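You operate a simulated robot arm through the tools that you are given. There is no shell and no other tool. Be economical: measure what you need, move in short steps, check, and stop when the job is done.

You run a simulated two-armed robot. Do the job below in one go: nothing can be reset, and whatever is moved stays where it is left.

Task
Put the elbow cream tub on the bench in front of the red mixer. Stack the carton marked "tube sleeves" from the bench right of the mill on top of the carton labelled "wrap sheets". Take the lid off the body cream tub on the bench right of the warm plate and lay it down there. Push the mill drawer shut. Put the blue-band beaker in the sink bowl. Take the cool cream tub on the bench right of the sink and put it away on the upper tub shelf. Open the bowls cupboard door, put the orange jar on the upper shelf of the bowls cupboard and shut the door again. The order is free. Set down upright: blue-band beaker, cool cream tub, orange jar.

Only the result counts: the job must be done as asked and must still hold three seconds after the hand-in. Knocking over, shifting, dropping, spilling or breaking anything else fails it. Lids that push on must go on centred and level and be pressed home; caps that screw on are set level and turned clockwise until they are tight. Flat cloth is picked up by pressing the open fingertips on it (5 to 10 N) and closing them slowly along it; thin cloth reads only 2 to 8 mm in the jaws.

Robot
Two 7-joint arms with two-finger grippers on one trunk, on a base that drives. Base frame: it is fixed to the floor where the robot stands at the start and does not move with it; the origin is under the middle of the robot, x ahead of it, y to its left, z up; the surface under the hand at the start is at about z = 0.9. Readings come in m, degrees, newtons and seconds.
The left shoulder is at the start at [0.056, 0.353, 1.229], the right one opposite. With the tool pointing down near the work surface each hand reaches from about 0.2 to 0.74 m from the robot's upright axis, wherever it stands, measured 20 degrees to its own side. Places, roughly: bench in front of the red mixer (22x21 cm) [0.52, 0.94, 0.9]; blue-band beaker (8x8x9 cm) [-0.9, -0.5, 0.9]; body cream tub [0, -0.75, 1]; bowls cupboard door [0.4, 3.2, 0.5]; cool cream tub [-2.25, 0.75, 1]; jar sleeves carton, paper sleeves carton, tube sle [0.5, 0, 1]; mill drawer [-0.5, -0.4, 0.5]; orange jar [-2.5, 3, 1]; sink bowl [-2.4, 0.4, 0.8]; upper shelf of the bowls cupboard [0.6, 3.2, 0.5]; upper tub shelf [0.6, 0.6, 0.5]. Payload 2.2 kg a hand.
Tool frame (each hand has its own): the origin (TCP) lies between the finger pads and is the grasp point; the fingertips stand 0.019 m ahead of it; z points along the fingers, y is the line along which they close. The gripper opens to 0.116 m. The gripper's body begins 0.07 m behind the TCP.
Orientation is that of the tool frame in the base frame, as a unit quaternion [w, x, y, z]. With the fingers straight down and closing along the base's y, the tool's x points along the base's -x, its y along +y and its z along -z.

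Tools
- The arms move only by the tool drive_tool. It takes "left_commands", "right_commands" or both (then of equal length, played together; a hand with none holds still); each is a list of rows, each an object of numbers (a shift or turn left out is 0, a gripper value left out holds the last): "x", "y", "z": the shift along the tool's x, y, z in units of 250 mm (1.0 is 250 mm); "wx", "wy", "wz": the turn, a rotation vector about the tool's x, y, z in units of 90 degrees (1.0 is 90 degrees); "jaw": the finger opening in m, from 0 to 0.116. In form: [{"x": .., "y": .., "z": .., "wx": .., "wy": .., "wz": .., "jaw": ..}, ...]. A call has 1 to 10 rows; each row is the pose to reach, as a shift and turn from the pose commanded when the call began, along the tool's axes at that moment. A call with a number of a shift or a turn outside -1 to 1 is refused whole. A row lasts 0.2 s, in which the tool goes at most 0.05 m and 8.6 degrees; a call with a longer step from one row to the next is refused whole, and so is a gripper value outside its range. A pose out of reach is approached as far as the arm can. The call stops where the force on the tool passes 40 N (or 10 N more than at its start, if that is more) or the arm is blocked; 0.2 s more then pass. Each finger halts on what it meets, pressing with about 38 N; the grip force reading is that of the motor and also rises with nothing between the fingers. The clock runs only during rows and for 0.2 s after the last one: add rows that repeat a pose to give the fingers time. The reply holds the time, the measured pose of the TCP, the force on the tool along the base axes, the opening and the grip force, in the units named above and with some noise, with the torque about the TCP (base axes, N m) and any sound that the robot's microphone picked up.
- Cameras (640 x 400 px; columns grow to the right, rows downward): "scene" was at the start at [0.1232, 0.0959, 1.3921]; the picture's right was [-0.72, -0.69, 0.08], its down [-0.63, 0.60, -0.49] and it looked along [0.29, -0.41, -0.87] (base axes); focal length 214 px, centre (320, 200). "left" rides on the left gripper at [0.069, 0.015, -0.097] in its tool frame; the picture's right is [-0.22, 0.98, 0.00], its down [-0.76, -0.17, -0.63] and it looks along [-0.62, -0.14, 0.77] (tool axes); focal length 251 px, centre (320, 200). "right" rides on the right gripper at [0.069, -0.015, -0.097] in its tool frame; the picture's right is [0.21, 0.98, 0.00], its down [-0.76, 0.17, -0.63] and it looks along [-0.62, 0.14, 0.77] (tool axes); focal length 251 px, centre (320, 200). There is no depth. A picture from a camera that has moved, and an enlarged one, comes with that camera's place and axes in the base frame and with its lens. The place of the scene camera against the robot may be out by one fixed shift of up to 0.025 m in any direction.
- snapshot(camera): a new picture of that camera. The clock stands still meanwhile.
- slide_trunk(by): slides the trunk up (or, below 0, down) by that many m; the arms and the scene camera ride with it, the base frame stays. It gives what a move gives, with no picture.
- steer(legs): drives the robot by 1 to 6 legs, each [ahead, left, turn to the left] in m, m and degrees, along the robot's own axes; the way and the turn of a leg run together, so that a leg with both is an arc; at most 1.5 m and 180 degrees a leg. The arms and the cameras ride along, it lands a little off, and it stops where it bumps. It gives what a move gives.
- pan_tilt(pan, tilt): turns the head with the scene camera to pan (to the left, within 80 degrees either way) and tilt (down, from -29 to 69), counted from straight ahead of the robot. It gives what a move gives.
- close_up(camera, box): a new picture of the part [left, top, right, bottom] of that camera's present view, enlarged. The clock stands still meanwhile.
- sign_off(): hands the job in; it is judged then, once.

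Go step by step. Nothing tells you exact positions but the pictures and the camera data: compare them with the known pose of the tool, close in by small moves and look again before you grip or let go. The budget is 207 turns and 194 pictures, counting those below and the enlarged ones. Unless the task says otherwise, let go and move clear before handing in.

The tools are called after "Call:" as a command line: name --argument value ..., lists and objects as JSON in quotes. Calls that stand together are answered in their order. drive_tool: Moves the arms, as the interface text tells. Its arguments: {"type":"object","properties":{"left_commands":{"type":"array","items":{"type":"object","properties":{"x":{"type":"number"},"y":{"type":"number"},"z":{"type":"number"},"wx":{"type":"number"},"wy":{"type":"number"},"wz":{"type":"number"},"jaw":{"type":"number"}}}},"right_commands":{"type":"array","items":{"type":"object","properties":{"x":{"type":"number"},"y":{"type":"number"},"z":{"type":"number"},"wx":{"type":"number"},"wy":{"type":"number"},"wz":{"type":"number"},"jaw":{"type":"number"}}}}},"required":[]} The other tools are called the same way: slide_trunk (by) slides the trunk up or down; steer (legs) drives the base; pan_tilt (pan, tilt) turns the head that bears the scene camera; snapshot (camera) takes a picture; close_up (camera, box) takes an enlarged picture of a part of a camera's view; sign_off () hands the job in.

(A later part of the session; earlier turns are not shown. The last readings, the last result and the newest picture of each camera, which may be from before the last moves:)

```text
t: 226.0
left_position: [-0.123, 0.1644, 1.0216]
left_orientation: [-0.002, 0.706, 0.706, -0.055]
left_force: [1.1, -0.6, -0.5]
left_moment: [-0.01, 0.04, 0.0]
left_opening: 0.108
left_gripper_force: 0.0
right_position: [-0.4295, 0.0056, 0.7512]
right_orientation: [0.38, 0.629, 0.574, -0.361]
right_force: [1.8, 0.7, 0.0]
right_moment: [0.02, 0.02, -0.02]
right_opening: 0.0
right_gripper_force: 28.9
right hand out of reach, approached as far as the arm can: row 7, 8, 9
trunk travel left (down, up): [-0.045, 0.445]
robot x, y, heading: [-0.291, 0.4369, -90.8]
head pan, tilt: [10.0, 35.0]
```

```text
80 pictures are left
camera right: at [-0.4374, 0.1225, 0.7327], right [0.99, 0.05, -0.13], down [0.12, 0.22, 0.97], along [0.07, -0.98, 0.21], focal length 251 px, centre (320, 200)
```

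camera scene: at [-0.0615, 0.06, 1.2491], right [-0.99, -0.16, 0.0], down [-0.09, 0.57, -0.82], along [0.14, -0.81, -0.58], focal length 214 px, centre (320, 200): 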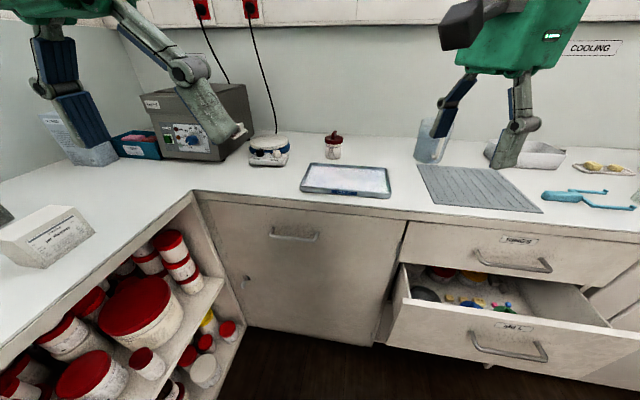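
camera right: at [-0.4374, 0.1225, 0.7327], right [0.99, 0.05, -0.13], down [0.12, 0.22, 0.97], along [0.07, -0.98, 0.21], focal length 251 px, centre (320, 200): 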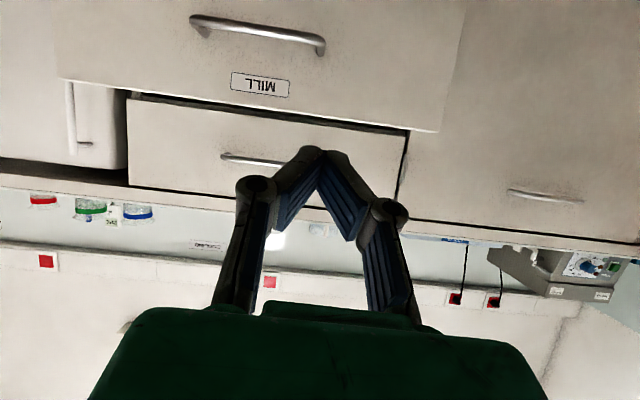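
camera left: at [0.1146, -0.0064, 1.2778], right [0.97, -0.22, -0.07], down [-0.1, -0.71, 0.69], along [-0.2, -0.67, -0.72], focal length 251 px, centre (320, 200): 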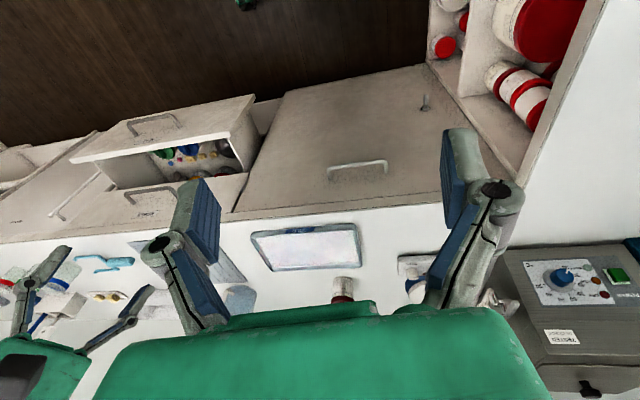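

The drawer front is at about x -0.49, label height z 0.66. I lower the closed fingers to that point, clear of the handle.

Call:
drive_tool --right_commands '[{"x": 0.1, "y": -0.07, "z": 0.053}, {"x": 0.2, "y": -0.15, "z": 0.106}, {"x": 0.29, "y": -0.22, "z": 0.158}, {"x": 0.29, "y": -0.22, "z": 0.158}]'

Call:
steer --legs '[[0.2, 0, 0]]'

Call:
snapshot --camera "right"

```text
t: 227.0
left_position: [-0.1179, 0.164, 1.0199]
left_orientation: [-0.005, 0.706, 0.706, -0.056]
left_force: [0.8, 0.2, 0.4]
left_moment: [0.0, 0.03, 0.0]
left_opening: 0.1081
left_gripper_force: 0.0
right_position: [-0.4735, 0.012, 0.6562]
right_orientation: [0.365, 0.606, 0.602, -0.37]
right_force: [-0.1, -0.1, 0.4]
right_moment: [0.01, -0.01, -0.05]
right_opening: 0.0
right_gripper_force: 28.4
trunk travel left (down, up): [-0.045, 0.445]
robot x, y, heading: [-0.2872, 0.4367, -90.6]
head pan, tilt: [10.0, 35.0]
```

```text
t: 228.6
left_position: [-0.1249, -0.0354, 1.0206]
left_orientation: [-0.004, 0.706, 0.706, -0.054]
left_force: [-0.1, -1.0, -0.2]
left_moment: [0.01, 0.03, -0.01]
left_opening: 0.1079
left_gripper_force: 0.0
right_position: [-0.4792, -0.1886, 0.6542]
right_orientation: [0.366, 0.608, 0.601, -0.368]
right_force: [-0.7, -0.2, -1.1]
right_moment: [0.0, 0.03, -0.01]
right_opening: 0.0
right_gripper_force: 28.7
trunk travel left (down, up): [-0.045, 0.445]
robot x, y, heading: [-0.2947, 0.2401, -90.6]
head pan, tilt: [10.0, 35.0]
```

```text
79 pictures are left
camera right: at [-0.4929, -0.0712, 0.6382], right [0.98, 0.09, -0.19], down [0.17, 0.21, 0.96], along [0.13, -0.97, 0.19], focal length 251 px, centre (320, 200)
```

right: 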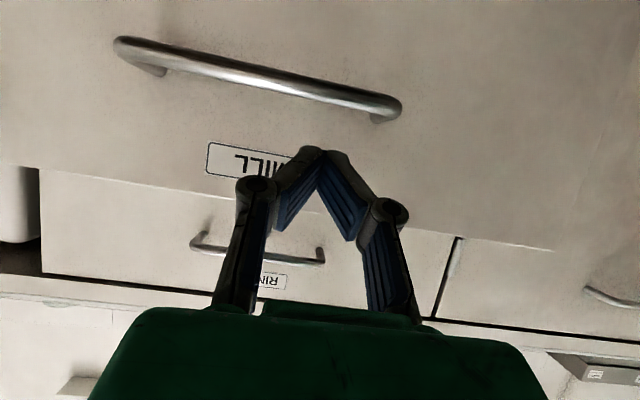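

The fingertips are about 5 cm from the drawer front. I push by driving ahead in short legs.

Call:
steer --legs '[[0.11, 0, 0]]'

Call:
steer --legs '[[0.04, 0, 0]]'

Call:
snapshot --camera "right"

```text
t: 229.8
left_position: [-0.1337, -0.1444, 1.0216]
left_orientation: [0.0, 0.705, 0.707, -0.05]
left_force: [-0.7, -0.5, -0.4]
left_moment: [0.05, -0.02, -0.01]
left_opening: 0.1081
left_gripper_force: 0.1
right_position: [-0.4862, -0.2977, 0.6539]
right_orientation: [0.369, 0.609, 0.599, -0.366]
right_force: [-0.4, 0.6, -0.3]
right_moment: [0.0, -0.02, 0.02]
right_opening: 0.0
right_gripper_force: 28.2
trunk travel left (down, up): [-0.045, 0.445]
robot x, y, heading: [-0.292, 0.1279, -90.8]
head pan, tilt: [10.0, 35.0]
```

```text
t: 230.7
left_position: [-0.1298, -0.1824, 1.0233]
left_orientation: [-0.001, 0.706, 0.706, -0.053]
left_force: [-0.1, 0.3, -0.7]
left_moment: [0.09, -0.02, -0.02]
left_opening: 0.1079
left_gripper_force: 0.0
right_position: [-0.483, -0.3352, 0.6555]
right_orientation: [0.369, 0.607, 0.601, -0.366]
right_force: [0.2, -0.3, 1.1]
right_moment: [0.03, 0.02, 0.02]
right_opening: 0.0003
right_gripper_force: 28.5
trunk travel left (down, up): [-0.045, 0.445]
robot x, y, heading: [-0.292, 0.0896, -90.6]
head pan, tilt: [10.0, 35.0]
```

```text
78 pictures are left
camera right: at [-0.4971, -0.2194, 0.638], right [0.98, 0.09, -0.18], down [0.16, 0.21, 0.96], along [0.13, -0.97, 0.19], focal length 251 px, centre (320, 200)
```

right: 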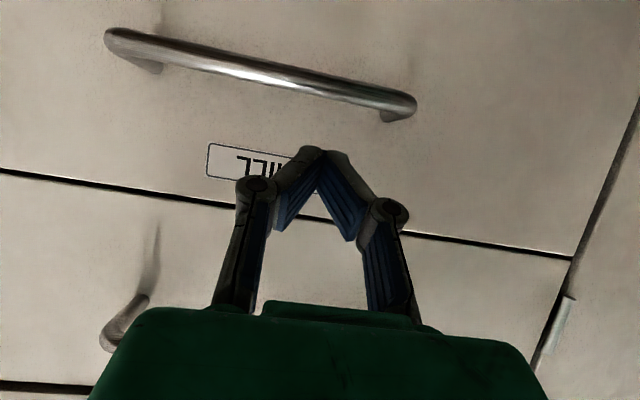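

The drawer looks nearly flush. I press a bit further with the arm to feel the stop.

Call:
drive_tool --right_commands '[{"z": 0.02}, {"z": 0.04}, {"z": 0.06}, {"z": 0.08}, {"z": 0.08}]'

Call:
snapshot --camera "right"

```text
t: 231.9
left_position: [-0.1318, -0.1806, 1.0235]
left_orientation: [0.001, 0.706, 0.706, -0.054]
left_force: [0.2, -0.3, 0.4]
left_moment: [-0.02, 0.06, -0.02]
left_opening: 0.1079
left_gripper_force: 0.1
right_position: [-0.4829, -0.3525, 0.6475]
right_orientation: [0.37, 0.607, 0.6, -0.368]
right_force: [-0.6, -0.4, 0.0]
right_moment: [0.01, 0.0, -0.01]
right_opening: 0.0
right_gripper_force: 28.6
trunk travel left (down, up): [-0.045, 0.445]
robot x, y, heading: [-0.294, 0.09, -90.4]
head pan, tilt: [10.0, 35.0]
```

```text
77 pictures are left
camera right: at [-0.4978, -0.235, 0.6297], right [0.98, 0.09, -0.18], down [0.16, 0.22, 0.96], along [0.13, -0.97, 0.2], focal length 251 px, centre (320, 200)
```

right: 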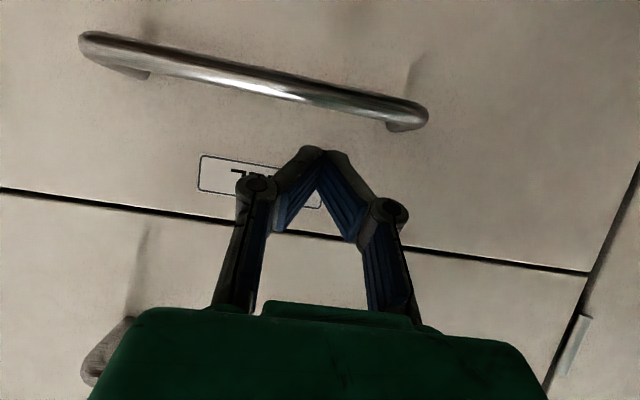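

The drawer slid ahead of the fingers. I press on until it resists, to be sure it is home.

Call:
drive_tool --right_commands '[{"z": 0.04}, {"z": 0.08}, {"z": 0.12}, {"z": 0.16}, {"z": 0.2}, {"z": 0.24}, {"z": 0.28}]'

Call:
snapshot --camera "right"

```text
t: 233.0
left_position: [-0.1317, -0.1788, 1.0237]
left_orientation: [0.001, 0.706, 0.706, -0.053]
left_force: [-0.7, -1.1, -0.9]
left_moment: [0.08, 0.03, 0.03]
left_opening: 0.108
left_gripper_force: 0.0
right_position: [-0.4839, -0.3844, 0.6269]
right_orientation: [0.367, 0.608, 0.601, -0.365]
right_force: [0.5, 18.0, 8.1]
right_moment: [-0.19, 0.02, 0.07]
right_opening: 0.006
right_gripper_force: 28.1
trunk travel left (down, up): [-0.045, 0.445]
robot x, y, heading: [-0.2915, 0.0863, -90.4]
head pan, tilt: [10.0, 35.0]
stopped in row 5 (right hand): the force on the tool passed its limit at 48 N (the readings are from after the stop); the commanded pose is now the measured one
```

```text
76 pictures are left
camera right: at [-0.4986, -0.2671, 0.6105], right [0.98, 0.09, -0.18], down [0.16, 0.21, 0.96], along [0.13, -0.97, 0.19], focal length 251 px, centre (320, 200)
```

right: 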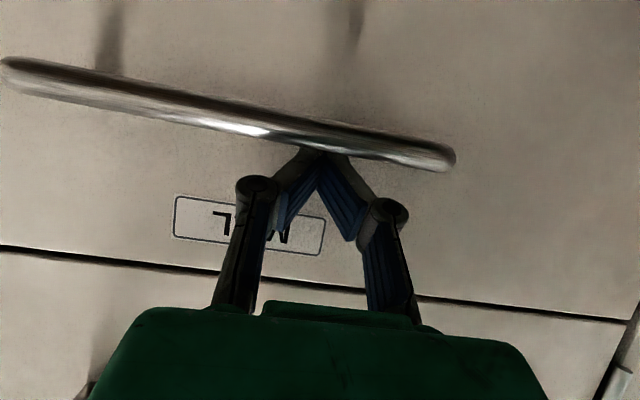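

The drawer is home. I withdraw, raise the trunk and the right hand, and move over toward the body cream tub.

Call:
drive_tool --right_commands '[{"z": -0.15}, {"z": -0.3}, {"z": -0.45}, {"z": -0.45}]'

Call:
steer --legs '[[-0.2, 0.1, 0]]'

Call:
slide_trunk --by 0.19

Call:
drive_tool --right_commands '[{"x": -0.15, "z": -0.075}, {"x": -0.3, "z": -0.15}, {"x": -0.45, "z": -0.225}, {"x": -0.6, "z": -0.3}, {"x": -0.75, "z": -0.375}, {"x": -0.89, "z": -0.45}, {"x": -0.89, "z": -0.45}]'

Call:
steer --legs '[[0.2, 0.02, 0]]'

Call:
snapshot --camera "left"

```text
t: 234.0
left_position: [-0.1319, -0.1778, 1.0225]
left_orientation: [0.001, 0.707, 0.706, -0.054]
left_force: [-0.6, 0.0, -0.2]
left_moment: [-0.02, -0.01, 0.02]
left_opening: 0.108
left_gripper_force: 0.1
right_position: [-0.4662, -0.3193, 0.6548]
right_orientation: [0.368, 0.608, 0.6, -0.367]
right_force: [-1.1, -1.0, 0.6]
right_moment: [0.01, 0.02, 0.01]
right_opening: 0.0001
right_gripper_force: 28.7
right hand out of reach, approached as far as the arm can: row 2, 3, 4
trunk travel left (down, up): [-0.045, 0.445]
robot x, y, heading: [-0.2922, 0.0904, -90.4]
head pan, tilt: [10.0, 35.0]
```

```text
t: 235.7
left_position: [-0.0368, 0.0211, 1.0244]
left_orientation: [0.004, 0.706, 0.706, -0.053]
left_force: [0.5, 0.6, -0.1]
left_moment: [-0.04, 0.01, 0.02]
left_opening: 0.1079
left_gripper_force: 0.0
right_position: [-0.3693, -0.12, 0.6534]
right_orientation: [0.369, 0.609, 0.599, -0.366]
right_force: [-0.3, 0.2, -0.8]
right_moment: [-0.01, -0.04, 0.02]
right_opening: 0.0002
right_gripper_force: 28.0
trunk travel left (down, up): [-0.045, 0.445]
robot x, y, heading: [-0.1932, 0.2862, -90.7]
head pan, tilt: [10.0, 35.0]
```

```text
t: 237.8
left_position: [-0.0347, 0.0233, 1.2147]
left_orientation: [0.003, 0.706, 0.706, -0.054]
left_force: [0.7, 0.3, 0.9]
left_moment: [0.02, 0.0, 0.02]
left_opening: 0.1079
left_gripper_force: 0.1
right_position: [-0.3673, -0.1192, 0.8456]
right_orientation: [0.369, 0.608, 0.599, -0.367]
right_force: [-0.7, 0.5, -0.2]
right_moment: [-0.02, 0.01, -0.04]
right_opening: 0.0
right_gripper_force: 28.0
trunk travel left (down, up): [-0.235, 0.255]
robot x, y, heading: [-0.1903, 0.2849, -90.4]
head pan, tilt: [10.0, 35.0]
```

```text
t: 239.4
left_position: [-0.0392, 0.0222, 1.2154]
left_orientation: [0.004, 0.707, 0.706, -0.052]
left_force: [-0.3, -0.1, -0.6]
left_moment: [-0.01, -0.01, -0.01]
left_opening: 0.108
left_gripper_force: 0.1
right_position: [-0.3628, -0.1389, 1.1037]
right_orientation: [0.37, 0.609, 0.599, -0.366]
right_force: [-0.8, -0.3, -0.4]
right_moment: [-0.01, -0.04, 0.02]
right_opening: 0.0001
right_gripper_force: 28.3
right hand out of reach, approached as far as the arm can: row 1, 2, 3, 4, 5, 6, 7
trunk travel left (down, up): [-0.235, 0.255]
robot x, y, heading: [-0.1931, 0.2867, -90.6]
head pan, tilt: [10.0, 35.0]
```

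```text
t: 241.0
left_position: [-0.0209, -0.176, 1.2142]
left_orientation: [0.004, 0.706, 0.706, -0.053]
left_force: [-0.1, -1.1, 0.4]
left_moment: [0.02, 0.03, -0.05]
left_opening: 0.1079
left_gripper_force: 0.0
right_position: [-0.3448, -0.3394, 1.1039]
right_orientation: [0.37, 0.609, 0.599, -0.365]
right_force: [0.8, -0.3, 0.1]
right_moment: [-0.01, 0.0, 0.03]
right_opening: 0.0003
right_gripper_force: 28.7
trunk travel left (down, up): [-0.235, 0.255]
robot x, y, heading: [-0.1767, 0.0863, -90.3]
head pan, tilt: [10.0, 35.0]
```

```text
75 pictures are left
camera left: at [0.0006, -0.0998, 1.3041], right [0.97, -0.22, -0.05], down [-0.12, -0.7, 0.7], along [-0.19, -0.68, -0.71], focal length 251 px, centre (320, 200)
```

left: 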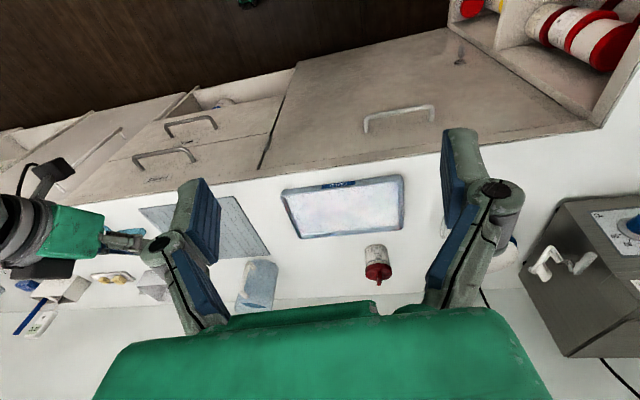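

The drawer is shut. The body cream tub is near (0.005, -0.71). I level the left tool and bring it closer.

Call:
steer --legs '[[0.14, 0, 0]]'

Call:
drive_tool --left_commands '[{"wx": -0.044, "wy": 0.051, "x": -0.15, "z": 0.05}, {"wx": -0.044, "wy": 0.051, "x": -0.3, "z": 0.1}, {"wx": -0.044, "wy": 0.051, "x": -0.45, "z": 0.18}, {"wx": -0.044, "wy": 0.051, "x": -0.6, "z": 0.26}, {"wx": -0.044, "wy": 0.051, "x": -0.75, "z": 0.34}, {"wx": -0.044, "wy": 0.051, "x": -0.9, "z": 0.4, "y": 0.1}, {"wx": -0.044, "wy": 0.051, "x": -0.9, "z": 0.4, "y": 0.1}]'

Call:
snapshot --camera "left"

```text
t: 242.3
left_position: [-0.0162, -0.3126, 1.2133]
left_orientation: [0.002, 0.706, 0.706, -0.054]
left_force: [0.3, 0.3, -0.2]
left_moment: [0.02, 0.01, -0.01]
left_opening: 0.1077
left_gripper_force: 0.0
right_position: [-0.3407, -0.4769, 1.104]
right_orientation: [0.369, 0.608, 0.599, -0.368]
right_force: [0.4, 1.1, 0.5]
right_moment: [0.0, 0.0, -0.03]
right_opening: 0.0
right_gripper_force: 28.8
trunk travel left (down, up): [-0.235, 0.255]
robot x, y, heading: [-0.1773, -0.0464, -90.6]
head pan, tilt: [10.0, 35.0]
```

```text
t: 243.9
left_position: [0.0007, -0.5434, 1.1334]
left_orientation: [0.0, 0.707, 0.707, -0.002]
left_force: [0.2, 0.8, -0.3]
left_moment: [-0.02, 0.0, -0.01]
left_opening: 0.1077
left_gripper_force: 0.1
right_position: [-0.3413, -0.4753, 1.1043]
right_orientation: [0.369, 0.608, 0.599, -0.368]
right_force: [-0.7, 0.2, 0.1]
right_moment: [-0.02, 0.0, -0.01]
right_opening: 0.0002
right_gripper_force: 28.4
trunk travel left (down, up): [-0.235, 0.255]
robot x, y, heading: [-0.1759, -0.0514, -90.5]
head pan, tilt: [10.0, 35.0]
```

```text
74 pictures are left
camera left: at [0.0155, -0.4746, 1.2286], right [0.98, -0.22, 0.0], down [-0.16, -0.75, 0.64], along [-0.14, -0.62, -0.77], focal length 251 px, centre (320, 200)
```

left: 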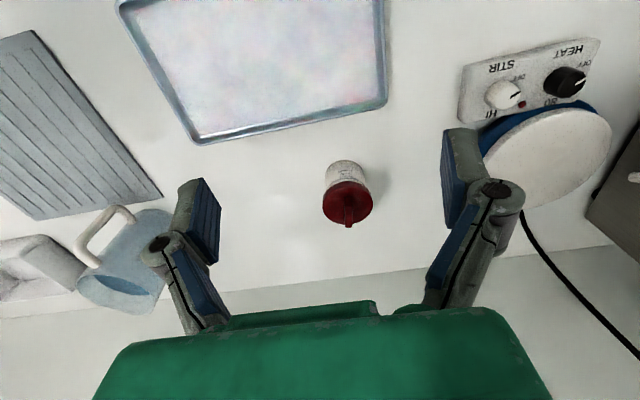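

The lid is centred near (0.003, -0.705) with its bar handle running front to back, so the fingers close across it. I move over it.

Call:
drive_tool --left_commands '[{"x": -0.16, "z": 0.05}, {"x": -0.32, "z": 0.1}, {"x": -0.48, "z": 0.15}, {"x": -0.64, "z": 0.25, "jaw": 0.06}, {"x": -0.64, "z": 0.28, "jaw": 0.06}, {"x": -0.64, "z": 0.28, "jaw": 0.06}]'

Call:
snapshot --camera "left"

```text
t: 245.3
left_position: [-0.0003, -0.7055, 1.0631]
left_orientation: [-0.001, 0.708, 0.707, -0.002]
left_force: [-0.6, -0.3, 0.2]
left_moment: [-0.01, 0.01, -0.04]
left_opening: 0.0598
left_gripper_force: 0.1
right_position: [-0.3422, -0.4764, 1.1039]
right_orientation: [0.37, 0.608, 0.599, -0.367]
right_force: [0.2, 0.7, 0.4]
right_moment: [0.0, -0.01, -0.01]
right_opening: 0.0
right_gripper_force: 28.3
trunk travel left (down, up): [-0.235, 0.255]
robot x, y, heading: [-0.172, -0.0508, -90.5]
head pan, tilt: [10.0, 35.0]
```

```text
73 pictures are left
camera left: at [0.0147, -0.6369, 1.1585], right [0.98, -0.22, 0.0], down [-0.16, -0.76, 0.63], along [-0.14, -0.62, -0.77], focal length 251 px, centre (320, 200)
```

left: 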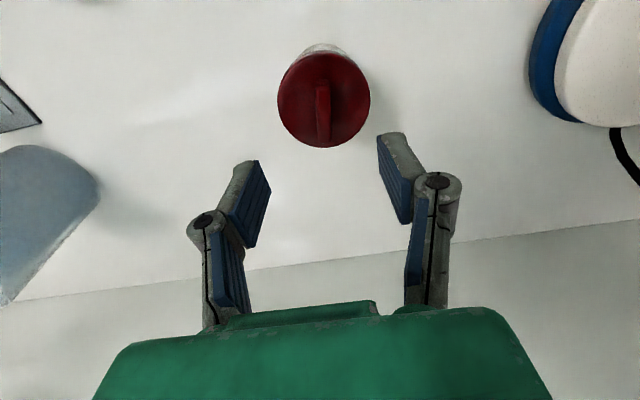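

Lid top is z ≈ 0.971 at (0.003, -0.694). I descend with the fingers astride the handle to z 0.997 and look.

Call:
drive_tool --left_commands '[{"x": 0.046, "y": 0.013, "jaw": 0.045}, {"x": 0.046, "y": 0.013, "z": 0.13}, {"x": 0.046, "y": 0.013, "z": 0.264}, {"x": 0.046, "y": 0.013, "z": 0.264}]'

Call:
snapshot --camera "left"

```text
t: 246.3
left_position: [0.0028, -0.6933, 0.9966]
left_orientation: [0.0, 0.707, 0.707, -0.003]
left_force: [0.4, 0.4, 0.1]
left_moment: [0.03, 0.03, 0.03]
left_opening: 0.0451
left_gripper_force: 0.1
right_position: [-0.3424, -0.4753, 1.1031]
right_orientation: [0.37, 0.608, 0.599, -0.367]
right_force: [0.4, -0.4, 0.2]
right_moment: [0.0, 0.0, 0.04]
right_opening: 0.0003
right_gripper_force: 29.0
trunk travel left (down, up): [-0.235, 0.255]
robot x, y, heading: [-0.1761, -0.0522, -90.7]
head pan, tilt: [10.0, 35.0]
```

```text
72 pictures are left
camera left: at [0.0172, -0.6243, 1.0928], right [0.98, -0.21, 0.0], down [-0.16, -0.75, 0.64], along [-0.14, -0.62, -0.77], focal length 251 px, centre (320, 200)
```

left: 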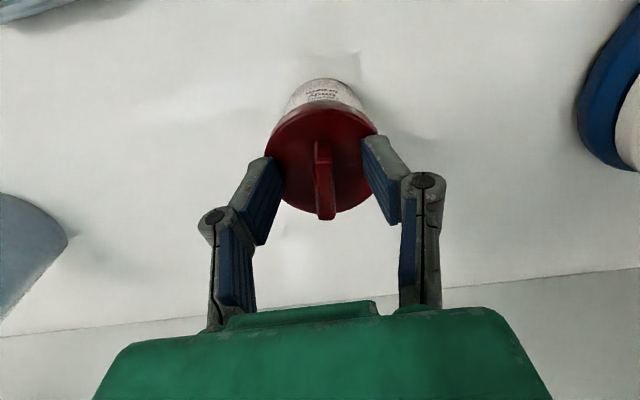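

The handle is between the fingers. I go down another 9 mm, close on it and lift slightly to see whether the tub follows.

Call:
drive_tool --left_commands '[{"x": -0.012, "z": 0.018}, {"x": -0.012, "z": 0.036}, {"x": -0.012, "z": 0.036, "jaw": 0.02}, {"x": -0.012, "z": 0.036, "jaw": 0.004}, {"x": -0.012, "z": 0.036, "jaw": 0.0}, {"x": -0.012, "z": 0.036, "jaw": 0.0}]'

Call:
drive_tool --left_commands '[{"z": -0.02}, {"z": -0.04}, {"z": -0.06}, {"z": -0.08}, {"z": -0.08}]'

Call:
snapshot --camera "left"

```text
t: 247.7
left_position: [0.0022, -0.6949, 0.9933]
left_orientation: [0.002, 0.707, 0.708, -0.004]
left_force: [3.4, 0.0, 36.6]
left_moment: [-0.13, -0.09, -0.27]
left_opening: 0.0093
left_gripper_force: 36.7
right_position: [-0.3432, -0.4746, 1.106]
right_orientation: [0.371, 0.608, 0.599, -0.367]
right_force: [0.1, 0.5, 0.2]
right_moment: [-0.01, 0.0, 0.01]
right_opening: 0.0001
right_gripper_force: 28.5
trunk travel left (down, up): [-0.235, 0.255]
robot x, y, heading: [-0.1754, -0.0514, -90.5]
head pan, tilt: [10.0, 35.0]
```

```text
t: 248.9
left_position: [0.0023, -0.6969, 1.0081]
left_orientation: [-0.001, 0.707, 0.708, -0.001]
left_force: [0.1, -0.2, -0.9]
left_moment: [-0.02, -0.01, -0.02]
left_opening: 0.0099
left_gripper_force: 37.3
right_position: [-0.3424, -0.476, 1.1031]
right_orientation: [0.37, 0.607, 0.6, -0.366]
right_force: [-0.1, 0.3, 0.4]
right_moment: [0.0, 0.0, -0.04]
right_opening: 0.0
right_gripper_force: 28.1
trunk travel left (down, up): [-0.235, 0.255]
robot x, y, heading: [-0.1737, -0.0467, -90.4]
head pan, tilt: [10.0, 35.0]
```

```text
71 pictures are left
camera left: at [0.0173, -0.6282, 1.1033], right [0.98, -0.22, 0.0], down [-0.16, -0.76, 0.63], along [-0.14, -0.62, -0.77], focal length 251 px, centre (320, 200)
```

left: 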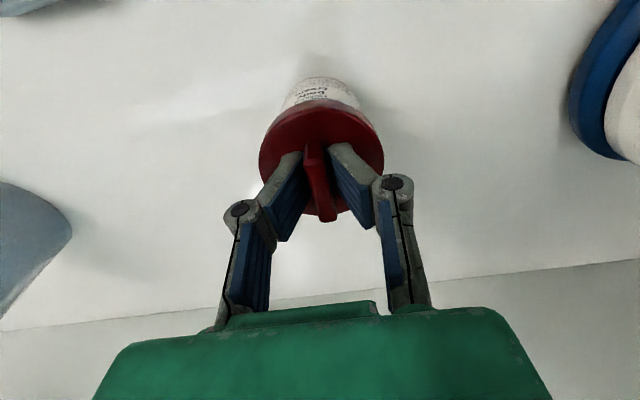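

Only about 1 N hangs on the hand, so the lid seems free of the tub. I lift further to verify.

Call:
drive_tool --left_commands '[{"z": -0.1}, {"z": -0.2}, {"z": -0.28}, {"z": -0.28}]'

Call:
snapshot --camera "left"

```text
t: 249.9
left_position: [0.0032, -0.6967, 1.0781]
left_orientation: [-0.001, 0.707, 0.707, -0.002]
left_force: [0.9, -0.5, -2.8]
left_moment: [0.03, 0.03, -0.01]
left_opening: 0.0097
left_gripper_force: 37.3
right_position: [-0.3427, -0.4753, 1.105]
right_orientation: [0.369, 0.608, 0.599, -0.366]
right_force: [0.4, -0.3, -0.1]
right_moment: [0.02, 0.02, -0.03]
right_opening: 0.0001
right_gripper_force: 29.0
trunk travel left (down, up): [-0.235, 0.255]
robot x, y, heading: [-0.174, -0.0509, -90.4]
head pan, tilt: [10.0, 35.0]
```

```text
70 pictures are left
camera left: at [0.0178, -0.628, 1.1739], right [0.98, -0.21, 0.0], down [-0.16, -0.76, 0.63], along [-0.14, -0.62, -0.77], focal length 251 px, centre (320, 200)
```

left: 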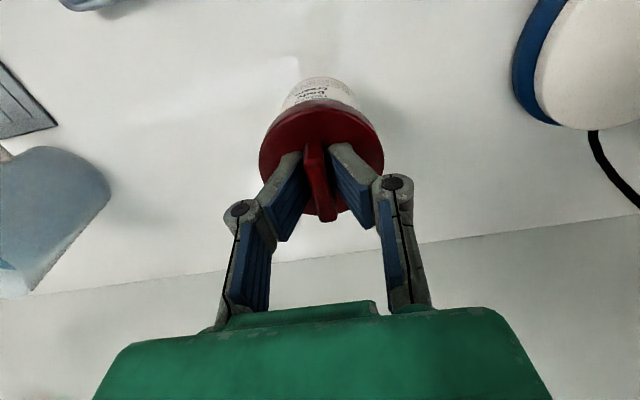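

The tub comes up with its lid, so I need the other hand to hold the body. I bring the tub in front of the robot's middle and line up the right hand, opened, to grip the body.

Call:
drive_tool --left_commands '[{"x": 0.06, "y": -0.1, "z": -0.06}, {"x": 0.12, "y": -0.2, "z": -0.12}, {"x": 0.18, "y": -0.3, "z": -0.18}, {"x": 0.24, "y": -0.4, "z": -0.24}, {"x": 0.3, "y": -0.5, "z": -0.28}, {"x": 0.32, "y": -0.6, "z": -0.28}, {"x": 0.32, "y": -0.6, "z": -0.28}]'

Call:
drive_tool --right_commands '[{"x": -0.05, "y": 0.14, "wy": 0.06, "jaw": 0.03}, {"x": -0.1, "y": 0.28, "wy": 0.12, "jaw": 0.06}, {"x": -0.15, "y": 0.42, "wy": 0.12, "jaw": 0.09}, {"x": -0.21, "y": 0.56, "wy": 0.12, "jaw": 0.09}, {"x": -0.27, "y": 0.7, "wy": 0.12, "jaw": 0.09}, {"x": -0.27, "y": 0.78, "wy": 0.12, "jaw": 0.09}, {"x": -0.27, "y": 0.78, "wy": 0.12, "jaw": 0.09}]'

Call:
snapshot --camera "right"

```text
t: 251.5
left_position: [-0.1484, -0.6147, 1.1487]
left_orientation: [0.0, 0.707, 0.708, -0.001]
left_force: [-0.5, 0.2, -1.3]
left_moment: [0.02, 0.0, 0.0]
left_opening: 0.0096
left_gripper_force: 36.6
right_position: [-0.343, -0.475, 1.1039]
right_orientation: [0.37, 0.608, 0.599, -0.366]
right_force: [-0.6, -0.1, 0.4]
right_moment: [0.0, 0.04, -0.02]
right_opening: 0.0
right_gripper_force: 28.8
trunk travel left (down, up): [-0.235, 0.255]
robot x, y, heading: [-0.1734, -0.0485, -90.5]
head pan, tilt: [10.0, 35.0]
```

```text
t: 253.1
left_position: [-0.1465, -0.6149, 1.1495]
left_orientation: [-0.001, 0.708, 0.706, -0.002]
left_force: [-0.1, -0.1, -1.5]
left_moment: [0.01, 0.04, -0.01]
left_opening: 0.0096
left_gripper_force: 36.5
right_position: [-0.1471, -0.5097, 1.1657]
right_orientation: [0.312, 0.64, 0.631, -0.308]
right_force: [0.6, 0.5, -0.3]
right_moment: [0.01, 0.0, 0.0]
right_opening: 0.0902
right_gripper_force: 0.0
trunk travel left (down, up): [-0.235, 0.255]
robot x, y, heading: [-0.1767, -0.0492, -90.1]
head pan, tilt: [10.0, 35.0]
```

```text
69 pictures are left
camera right: at [-0.1619, -0.3905, 1.1713], right [0.98, 0.12, -0.16], down [0.16, 0.03, 0.99], along [0.13, -0.99, 0.01], focal length 251 px, centre (320, 200)
```

right: 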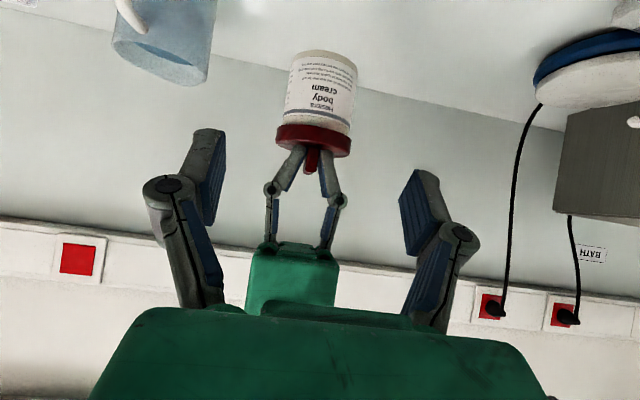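

The view is ideal: the body hangs right ahead. I advance the right fingers around the body.

Call:
drive_tool --right_commands '[{"z": 0.15}, {"z": 0.3}, {"z": 0.44}, {"z": 0.54, "x": 0.02}, {"z": 0.54, "x": 0.02}]'

Call:
snapshot --camera "right"

```text
t: 254.3
left_position: [-0.147, -0.6156, 1.1494]
left_orientation: [0.001, 0.707, 0.707, -0.004]
left_force: [0.0, -0.2, -0.6]
left_moment: [-0.01, 0.01, 0.01]
left_opening: 0.0095
left_gripper_force: 36.7
right_position: [-0.1476, -0.6112, 1.0812]
right_orientation: [0.311, 0.64, 0.631, -0.308]
right_force: [-0.7, 0.7, -0.9]
right_moment: [0.02, -0.01, 0.02]
right_opening: 0.0901
right_gripper_force: 0.1
trunk travel left (down, up): [-0.235, 0.255]
robot x, y, heading: [-0.1735, -0.052, -90.6]
head pan, tilt: [10.0, 35.0]
```

```text
68 pictures are left
camera right: at [-0.1619, -0.493, 1.0852], right [0.98, 0.12, -0.16], down [0.16, 0.03, 0.99], along [0.13, -0.99, 0.01], focal length 251 px, centre (320, 200)
```

right: 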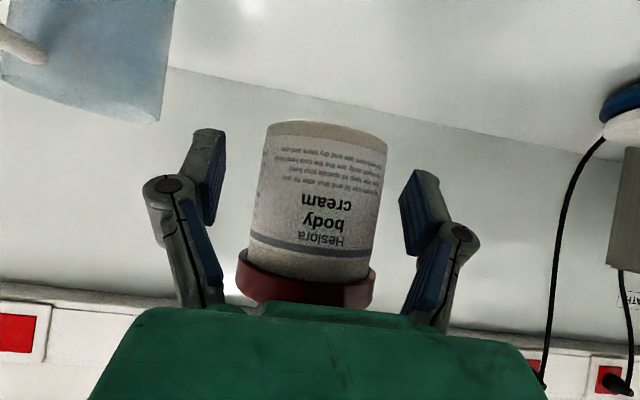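

Body centred between the right fingers. I close on it, then pull the lid straight up with the left hand in small steps.

Call:
drive_tool --right_commands '[{"jaw": 0.075}, {"jaw": 0.062}, {"jaw": 0.05}, {"jaw": 0.045}, {"jaw": 0.045}]'

Call:
drive_tool --left_commands '[{"z": -0.02}, {"z": -0.04}, {"z": -0.06}, {"z": -0.08}, {"z": -0.1}, {"z": -0.12}]'

Call:
snapshot --camera "right"

```text
t: 255.5
left_position: [-0.1478, -0.6152, 1.1485]
left_orientation: [0.0, 0.707, 0.707, -0.001]
left_force: [-0.8, 0.1, -0.6]
left_moment: [0.05, 0.03, 0.01]
left_opening: 0.0095
left_gripper_force: 37.1
right_position: [-0.1478, -0.6123, 1.0791]
right_orientation: [0.311, 0.64, 0.632, -0.307]
right_force: [0.2, -0.7, -0.5]
right_moment: [-0.02, 0.0, -0.02]
right_opening: 0.059
right_gripper_force: 37.4
trunk travel left (down, up): [-0.235, 0.255]
robot x, y, heading: [-0.1744, -0.0478, -90.5]
head pan, tilt: [10.0, 35.0]
heard: snap
```

```text
t: 256.9
left_position: [-0.1466, -0.6155, 1.1786]
left_orientation: [-0.001, 0.707, 0.707, -0.002]
left_force: [-0.3, -0.2, -0.3]
left_moment: [0.0, 0.0, 0.02]
left_opening: 0.0094
left_gripper_force: 37.0
right_position: [-0.1472, -0.6106, 1.0787]
right_orientation: [0.31, 0.641, 0.631, -0.308]
right_force: [0.2, -0.3, 0.2]
right_moment: [-0.03, 0.01, -0.01]
right_opening: 0.0593
right_gripper_force: 37.8
trunk travel left (down, up): [-0.235, 0.255]
robot x, y, heading: [-0.177, -0.0496, -90.6]
head pan, tilt: [10.0, 35.0]
```

```text
67 pictures are left
camera right: at [-0.1621, -0.4934, 1.0849], right [0.98, 0.12, -0.16], down [0.16, 0.03, 0.99], along [0.13, -0.99, 0.01], focal length 251 px, centre (320, 200)
```

right: 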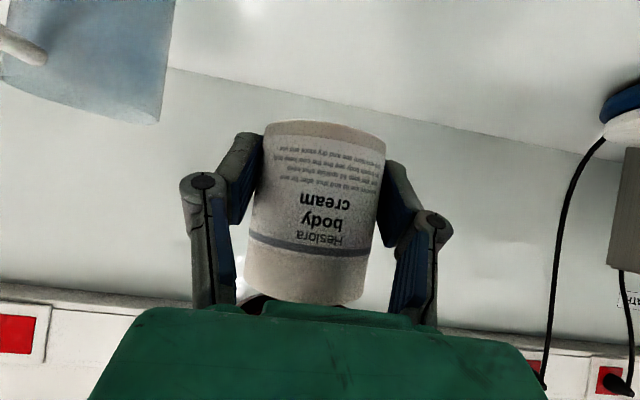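

The lid is off. I shift the base left and forward, then take the tub down to the bench behind the tray with the right hand while the left keeps the lid.

Call:
steer --legs '[[0.03, 0.19, 0]]'

Call:
drive_tool --right_commands '[{"y": -0.09, "x": -0.09, "z": 0.12}, {"y": -0.18, "x": -0.18, "z": 0.23}, {"y": -0.27, "x": -0.25, "z": 0.33}, {"y": -0.27, "x": -0.3, "z": 0.4}, {"y": -0.27, "x": -0.3, "z": 0.4}]'

Call:
pan_tilt --pan 0 --tilt 40

Call:
snapshot --camera "scene"

Call:
snapshot --camera "right"

```text
t: 258.5
left_position: [0.0468, -0.6486, 1.1779]
left_orientation: [-0.002, 0.708, 0.707, -0.002]
left_force: [0.6, 0.2, -0.4]
left_moment: [0.02, 0.01, -0.04]
left_opening: 0.0096
left_gripper_force: 36.4
right_position: [0.0455, -0.6443, 1.0782]
right_orientation: [0.311, 0.64, 0.631, -0.309]
right_force: [0.8, 0.1, -0.4]
right_moment: [-0.02, 0.01, -0.03]
right_opening: 0.0593
right_gripper_force: 37.7
trunk travel left (down, up): [-0.235, 0.255]
robot x, y, heading: [0.0182, -0.0816, -90.7]
head pan, tilt: [10.0, 35.0]
```

```text
t: 258.9
left_position: [0.0466, -0.648, 1.1818]
left_orientation: [0.006, 0.702, 0.712, -0.011]
left_force: [0.3, -11.2, -4.5]
left_moment: [-0.39, -0.06, 0.01]
left_opening: 0.0096
left_gripper_force: 36.6
right_position: [0.0332, -0.6608, 1.0811]
right_orientation: [0.316, 0.632, 0.638, -0.305]
right_force: [-2.2, 10.8, 2.3]
right_moment: [-0.62, -0.15, 0.16]
right_opening: 0.059
right_gripper_force: 37.4
trunk travel left (down, up): [-0.235, 0.255]
robot x, y, heading: [0.0185, -0.0795, -90.5]
head pan, tilt: [10.0, 35.0]
stopped in row 2 (left hand): the force on the tool passed its limit at 55 N (the readings are from after the stop); the commanded pose is now the measured one
```

```text
t: 259.6
left_position: [0.055, -0.6464, 1.1833]
left_orientation: [0.004, 0.702, 0.712, -0.014]
left_force: [-0.1, -16.7, -8.4]
left_moment: [-0.64, 0.01, -0.02]
left_opening: 0.0098
left_gripper_force: 37.3
right_position: [0.0411, -0.6607, 1.0823]
right_orientation: [0.315, 0.632, 0.639, -0.307]
right_force: [-0.3, 16.0, 5.4]
right_moment: [-0.87, -0.09, 0.23]
right_opening: 0.0593
right_gripper_force: 37.6
trunk travel left (down, up): [-0.235, 0.255]
robot x, y, heading: [0.0167, -0.084, -90.3]
head pan, tilt: [0.0, 40.0]
```

```text
66 pictures are left
camera scene: at [0.0348, -0.2188, 1.2614], right [-1.0, 0.01, 0.0], down [0.0, 0.65, -0.76], along [-0.01, -0.76, -0.65], focal length 214 px, centre (320, 200)
```

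scene: 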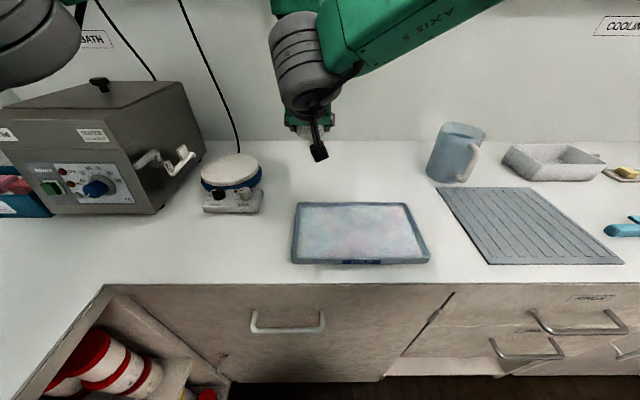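

```text
65 pictures are left
camera right: at [0.0237, -0.5425, 1.0875], right [0.98, 0.15, -0.16], down [0.16, 0.04, 0.99], along [0.15, -0.99, 0.01], focal length 251 px, centre (320, 200)
```

right: 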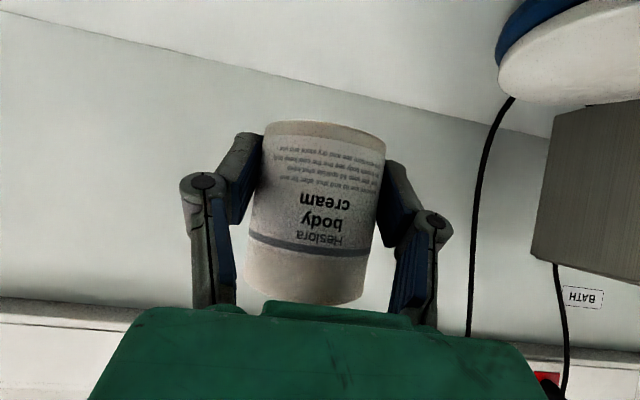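

The two hands touch each other. I raise the left hand with the lid straight up out of the way first.

Call:
drive_tool --left_commands '[{"z": -0.1, "x": -0.03}, {"z": -0.25, "x": -0.06}, {"z": -0.4, "x": -0.06}, {"z": -0.5, "x": -0.06}, {"z": -0.5, "x": -0.06}]'

```text
t: 260.8
left_position: [0.0677, -0.6379, 1.2809]
left_orientation: [0.009, 0.703, 0.711, -0.007]
left_force: [-0.5, -0.3, -0.8]
left_moment: [0.03, -0.04, 0.03]
left_opening: 0.0096
left_gripper_force: 36.3
left hand out of reach, approached as far as the arm can: row 2, 3, 4, 5
right_position: [0.0333, -0.6613, 1.0817]
right_orientation: [0.315, 0.633, 0.637, -0.306]
right_force: [-1.2, 1.1, -0.8]
right_moment: [0.02, -0.01, -0.01]
right_opening: 0.0591
right_gripper_force: 37.5
trunk travel left (down, up): [-0.235, 0.255]
robot x, y, heading: [0.0154, -0.0793, -90.6]
head pan, tilt: [0.0, 40.0]
```

The hands are free of each other. I carry the tub forward and down toward (-0.02, -0.765).

Call:
drive_tool --right_commands '[{"y": -0.05, "z": 0.13, "x": 0.0}, {"y": -0.1, "z": 0.26, "x": 0.01}, {"y": -0.16, "z": 0.4, "x": 0.03}, {"y": -0.21, "z": 0.56, "x": 0.05}, {"y": -0.21, "z": 0.56, "x": 0.05}]'

Call:
snapshot --camera "right"

Call:
snapshot --camera "scene"

```text
t: 262.0
left_position: [0.0681, -0.6374, 1.2822]
left_orientation: [0.009, 0.704, 0.71, -0.008]
left_force: [0.2, 0.1, 0.4]
left_moment: [-0.04, 0.01, 0.0]
left_opening: 0.0097
left_gripper_force: 37.4
right_position: [-0.0146, -0.7637, 0.9867]
right_orientation: [0.316, 0.632, 0.638, -0.306]
right_force: [-0.2, 0.4, -1.6]
right_moment: [0.02, 0.0, 0.01]
right_opening: 0.0589
right_gripper_force: 37.8
trunk travel left (down, up): [-0.235, 0.255]
robot x, y, heading: [0.0175, -0.0834, -90.5]
head pan, tilt: [0.0, 40.0]
```

```text
64 pictures are left
camera right: at [-0.0307, -0.6462, 0.9917], right [0.98, 0.14, -0.16], down [0.16, 0.04, 0.99], along [0.15, -0.99, 0.01], focal length 251 px, centre (320, 200)
```

right: 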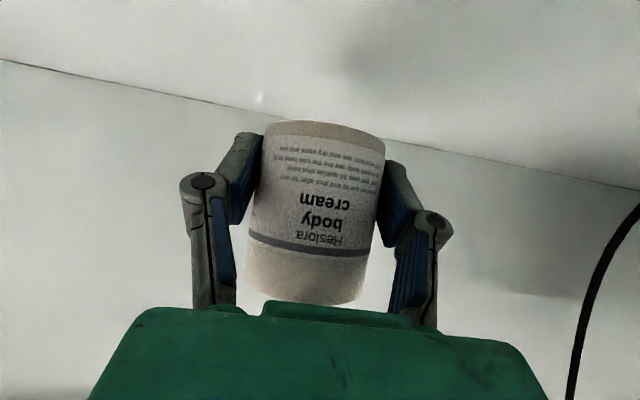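

```text
63 pictures are left
camera scene: at [0.0278, -0.2184, 1.2615], right [-1.0, 0.01, 0.0], down [0.01, 0.65, -0.76], along [-0.01, -0.76, -0.65], focal length 214 px, centre (320, 200)
```

scene: 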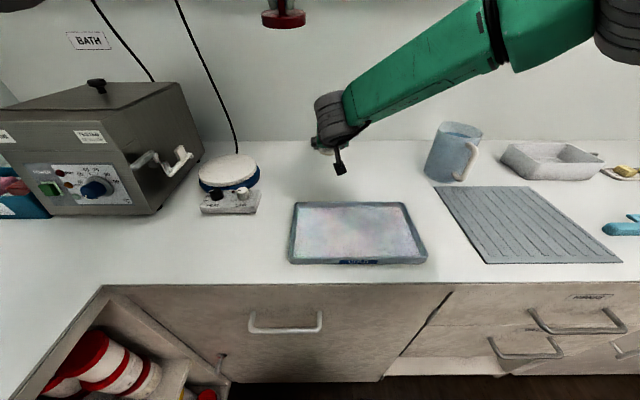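

Clear of the tray. I lower the tub to the bench.

Call:
drive_tool --right_commands '[{"x": 0.08, "z": 0.062}, {"x": 0.158, "z": 0.123}, {"x": 0.158, "z": 0.123}]'

Call:
drive_tool --right_commands '[{"x": 0.013, "z": 0.01}, {"x": 0.026, "z": 0.02}, {"x": 0.026, "z": 0.02}]'

```text
t: 262.8
left_position: [0.0685, -0.6387, 1.2816]
left_orientation: [0.008, 0.703, 0.711, -0.009]
left_force: [0.0, -0.3, -0.6]
left_moment: [0.01, 0.02, -0.01]
left_opening: 0.0096
left_gripper_force: 36.8
right_position: [-0.0156, -0.7646, 0.9354]
right_orientation: [0.315, 0.633, 0.638, -0.306]
right_force: [-0.4, 0.4, -2.0]
right_moment: [0.0, 0.02, -0.04]
right_opening: 0.0589
right_gripper_force: 37.8
trunk travel left (down, up): [-0.235, 0.255]
robot x, y, heading: [0.0137, -0.0824, -90.5]
head pan, tilt: [0.0, 40.0]
```

```text
t: 263.6
left_position: [0.0681, -0.6395, 1.2811]
left_orientation: [0.009, 0.703, 0.711, -0.007]
left_force: [0.6, 0.5, 0.0]
left_moment: [-0.02, 0.0, -0.01]
left_opening: 0.0096
left_gripper_force: 36.7
right_position: [-0.0141, -0.7642, 0.9258]
right_orientation: [0.315, 0.633, 0.638, -0.306]
right_force: [0.0, 0.1, -1.6]
right_moment: [0.0, 0.0, 0.0]
right_opening: 0.059
right_gripper_force: 38.0
trunk travel left (down, up): [-0.235, 0.255]
robot x, y, heading: [0.0194, -0.0813, -90.2]
head pan, tilt: [0.0, 40.0]
```

Call:
drive_tool --right_commands '[{"x": 0.01, "z": 0.008}, {"x": 0.013, "z": 0.01}, {"x": 0.013, "z": 0.01}]'

Call:
snapshot --camera "right"

```text
t: 264.4
left_position: [0.0688, -0.639, 1.2801]
left_orientation: [0.008, 0.704, 0.71, -0.007]
left_force: [0.5, -0.2, 0.1]
left_moment: [0.04, -0.02, 0.02]
left_opening: 0.01
left_gripper_force: 36.7
right_position: [-0.0149, -0.7646, 0.9253]
right_orientation: [0.315, 0.633, 0.637, -0.307]
right_force: [-0.3, -1.1, 6.6]
right_moment: [0.05, -0.19, 0.01]
right_opening: 0.0594
right_gripper_force: 38.2
trunk travel left (down, up): [-0.235, 0.255]
robot x, y, heading: [0.0207, -0.0793, -90.4]
head pan, tilt: [0.0, 40.0]
```

```text
62 pictures are left
camera right: at [-0.0305, -0.647, 0.9298], right [0.98, 0.14, -0.16], down [0.16, 0.04, 0.99], along [0.15, -0.99, 0.02], focal length 251 px, centre (320, 200)
```

right: 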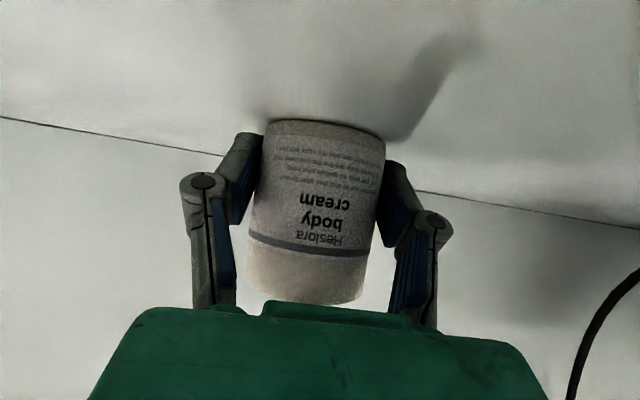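

The tub stands on the bench. I open the right hand and back it out upward, away from the tray.

Call:
drive_tool --right_commands '[{"jaw": 0.07}, {"jaw": 0.085}, {"jaw": 0.085}]'

Call:
drive_tool --right_commands '[{"z": -0.1}, {"z": -0.25}, {"z": -0.4}, {"z": -0.55}, {"z": -0.7, "y": -0.1}, {"z": -0.8, "y": -0.25}, {"z": -0.8, "y": -0.4}, {"z": -0.8, "y": -0.4}]'

Call:
snapshot --camera "right"

```text
t: 265.2
left_position: [0.0688, -0.6381, 1.2802]
left_orientation: [0.009, 0.703, 0.711, -0.007]
left_force: [0.0, 0.2, -0.1]
left_moment: [-0.04, 0.0, 0.0]
left_opening: 0.0095
left_gripper_force: 37.7
right_position: [-0.0135, -0.7651, 0.9225]
right_orientation: [0.315, 0.632, 0.638, -0.305]
right_force: [0.2, -0.7, 0.0]
right_moment: [0.01, 0.02, -0.05]
right_opening: 0.0851
right_gripper_force: 0.1
trunk travel left (down, up): [-0.235, 0.255]
robot x, y, heading: [0.0213, -0.0792, -90.3]
head pan, tilt: [0.0, 40.0]
```

```text
t: 267.0
left_position: [0.0686, -0.6395, 1.2809]
left_orientation: [0.008, 0.703, 0.711, -0.008]
left_force: [0.3, 0.0, 0.2]
left_moment: [-0.01, 0.02, 0.01]
left_opening: 0.0097
left_gripper_force: 37.2
right_position: [-0.1172, -0.6074, 1.0447]
right_orientation: [0.316, 0.632, 0.638, -0.306]
right_force: [-0.7, 0.1, -0.3]
right_moment: [0.02, 0.01, 0.0]
right_opening: 0.0851
right_gripper_force: 0.1
trunk travel left (down, up): [-0.235, 0.255]
robot x, y, heading: [0.0189, -0.0809, -90.7]
head pan, tilt: [0.0, 40.0]
```

```text
61 pictures are left
camera right: at [-0.1343, -0.4898, 1.0504], right [0.98, 0.14, -0.16], down [0.16, 0.04, 0.99], along [0.15, -0.99, 0.01], focal length 251 px, centre (320, 200)
```

right: 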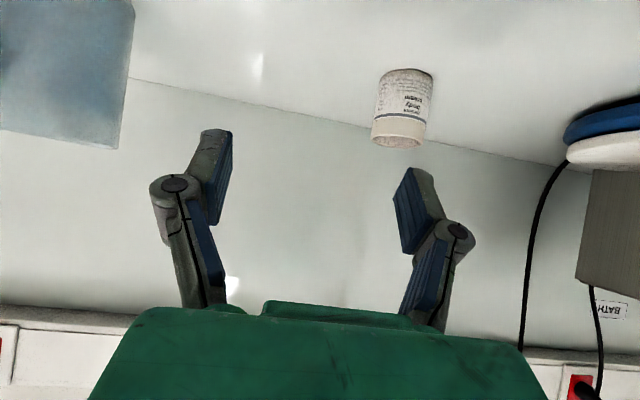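

The open tub stands upright. Now I lay the lid down flat beside it at about (0.07, -0.69).

Call:
drive_tool --left_commands '[{"x": -0.1, "z": 0.1}, {"x": -0.2, "z": 0.25}, {"x": -0.2, "z": 0.42}, {"x": -0.2, "z": 0.6}, {"x": -0.2, "z": 0.78}, {"x": -0.2, "z": 0.96}, {"x": -0.2, "z": 0.96}]'

Call:
drive_tool --left_commands '[{"z": 0.1}, {"z": 0.2}, {"z": 0.28}, {"z": 0.28}]'

Call:
snapshot --camera "left"

```text
t: 268.6
left_position: [0.0681, -0.6917, 1.0413]
left_orientation: [0.005, 0.702, 0.712, -0.013]
left_force: [0.3, -0.9, 1.4]
left_moment: [-0.03, 0.0, -0.02]
left_opening: 0.0094
left_gripper_force: 36.5
left hand out of reach, approached as far as the arm can: row 1, 2
right_position: [-0.1176, -0.6056, 1.0453]
right_orientation: [0.316, 0.632, 0.638, -0.306]
right_force: [-0.1, -1.0, -0.1]
right_moment: [-0.02, 0.04, 0.0]
right_opening: 0.085
right_gripper_force: 0.0
trunk travel left (down, up): [-0.235, 0.255]
robot x, y, heading: [0.0166, -0.0809, -90.3]
head pan, tilt: [0.0, 40.0]
```

```text
t: 269.6
left_position: [0.0682, -0.6947, 0.9709]
left_orientation: [0.005, 0.703, 0.711, -0.014]
left_force: [-0.7, -0.2, -0.9]
left_moment: [-0.06, 0.01, -0.04]
left_opening: 0.01
left_gripper_force: 36.9
right_position: [-0.1159, -0.6073, 1.046]
right_orientation: [0.315, 0.633, 0.638, -0.306]
right_force: [0.1, 0.2, -0.2]
right_moment: [0.0, -0.01, 0.04]
right_opening: 0.085
right_gripper_force: 0.1
trunk travel left (down, up): [-0.235, 0.255]
robot x, y, heading: [0.0191, -0.0802, -90.5]
head pan, tilt: [0.0, 40.0]
```

```text
60 pictures are left
camera left: at [0.0823, -0.6232, 1.0651], right [0.98, -0.2, -0.01], down [-0.15, -0.74, 0.65], along [-0.14, -0.64, -0.76], focal length 251 px, centre (320, 200)
```

left: 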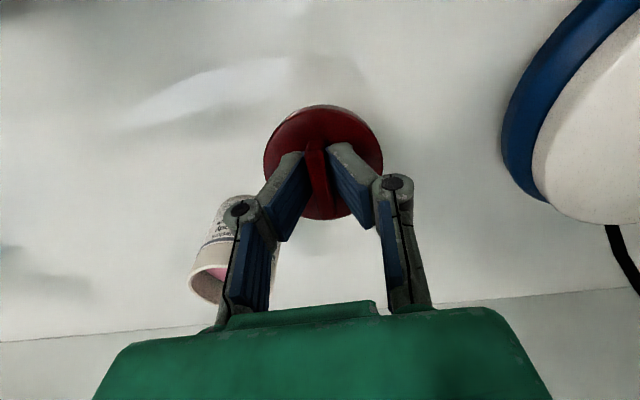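

Clear on all sides. I lower the last bit to contact and release.

Call:
drive_tool --left_commands '[{"z": 0.03}, {"z": 0.06}, {"z": 0.08}, {"z": 0.1}, {"z": 0.12}, {"z": 0.14}, {"z": 0.16}]'

```text
t: 271.2
left_position: [0.0652, -0.6949, 0.9403]
left_orientation: [0.006, 0.703, 0.711, -0.019]
left_force: [2.2, 7.3, 12.8]
left_moment: [0.71, -0.06, -0.04]
left_opening: 0.0098
left_gripper_force: 36.9
right_position: [-0.1175, -0.6056, 1.0471]
right_orientation: [0.316, 0.632, 0.639, -0.306]
right_force: [0.3, -0.3, -0.1]
right_moment: [-0.03, 0.0, -0.02]
right_opening: 0.0854
right_gripper_force: 0.1
trunk travel left (down, up): [-0.235, 0.255]
robot x, y, heading: [0.0183, -0.0776, -90.4]
head pan, tilt: [0.0, 40.0]
stopped in row 7 (left hand): the force on the tool passed its limit at 42 N (the readings are from after the stop); the commanded pose is now the measured one
```

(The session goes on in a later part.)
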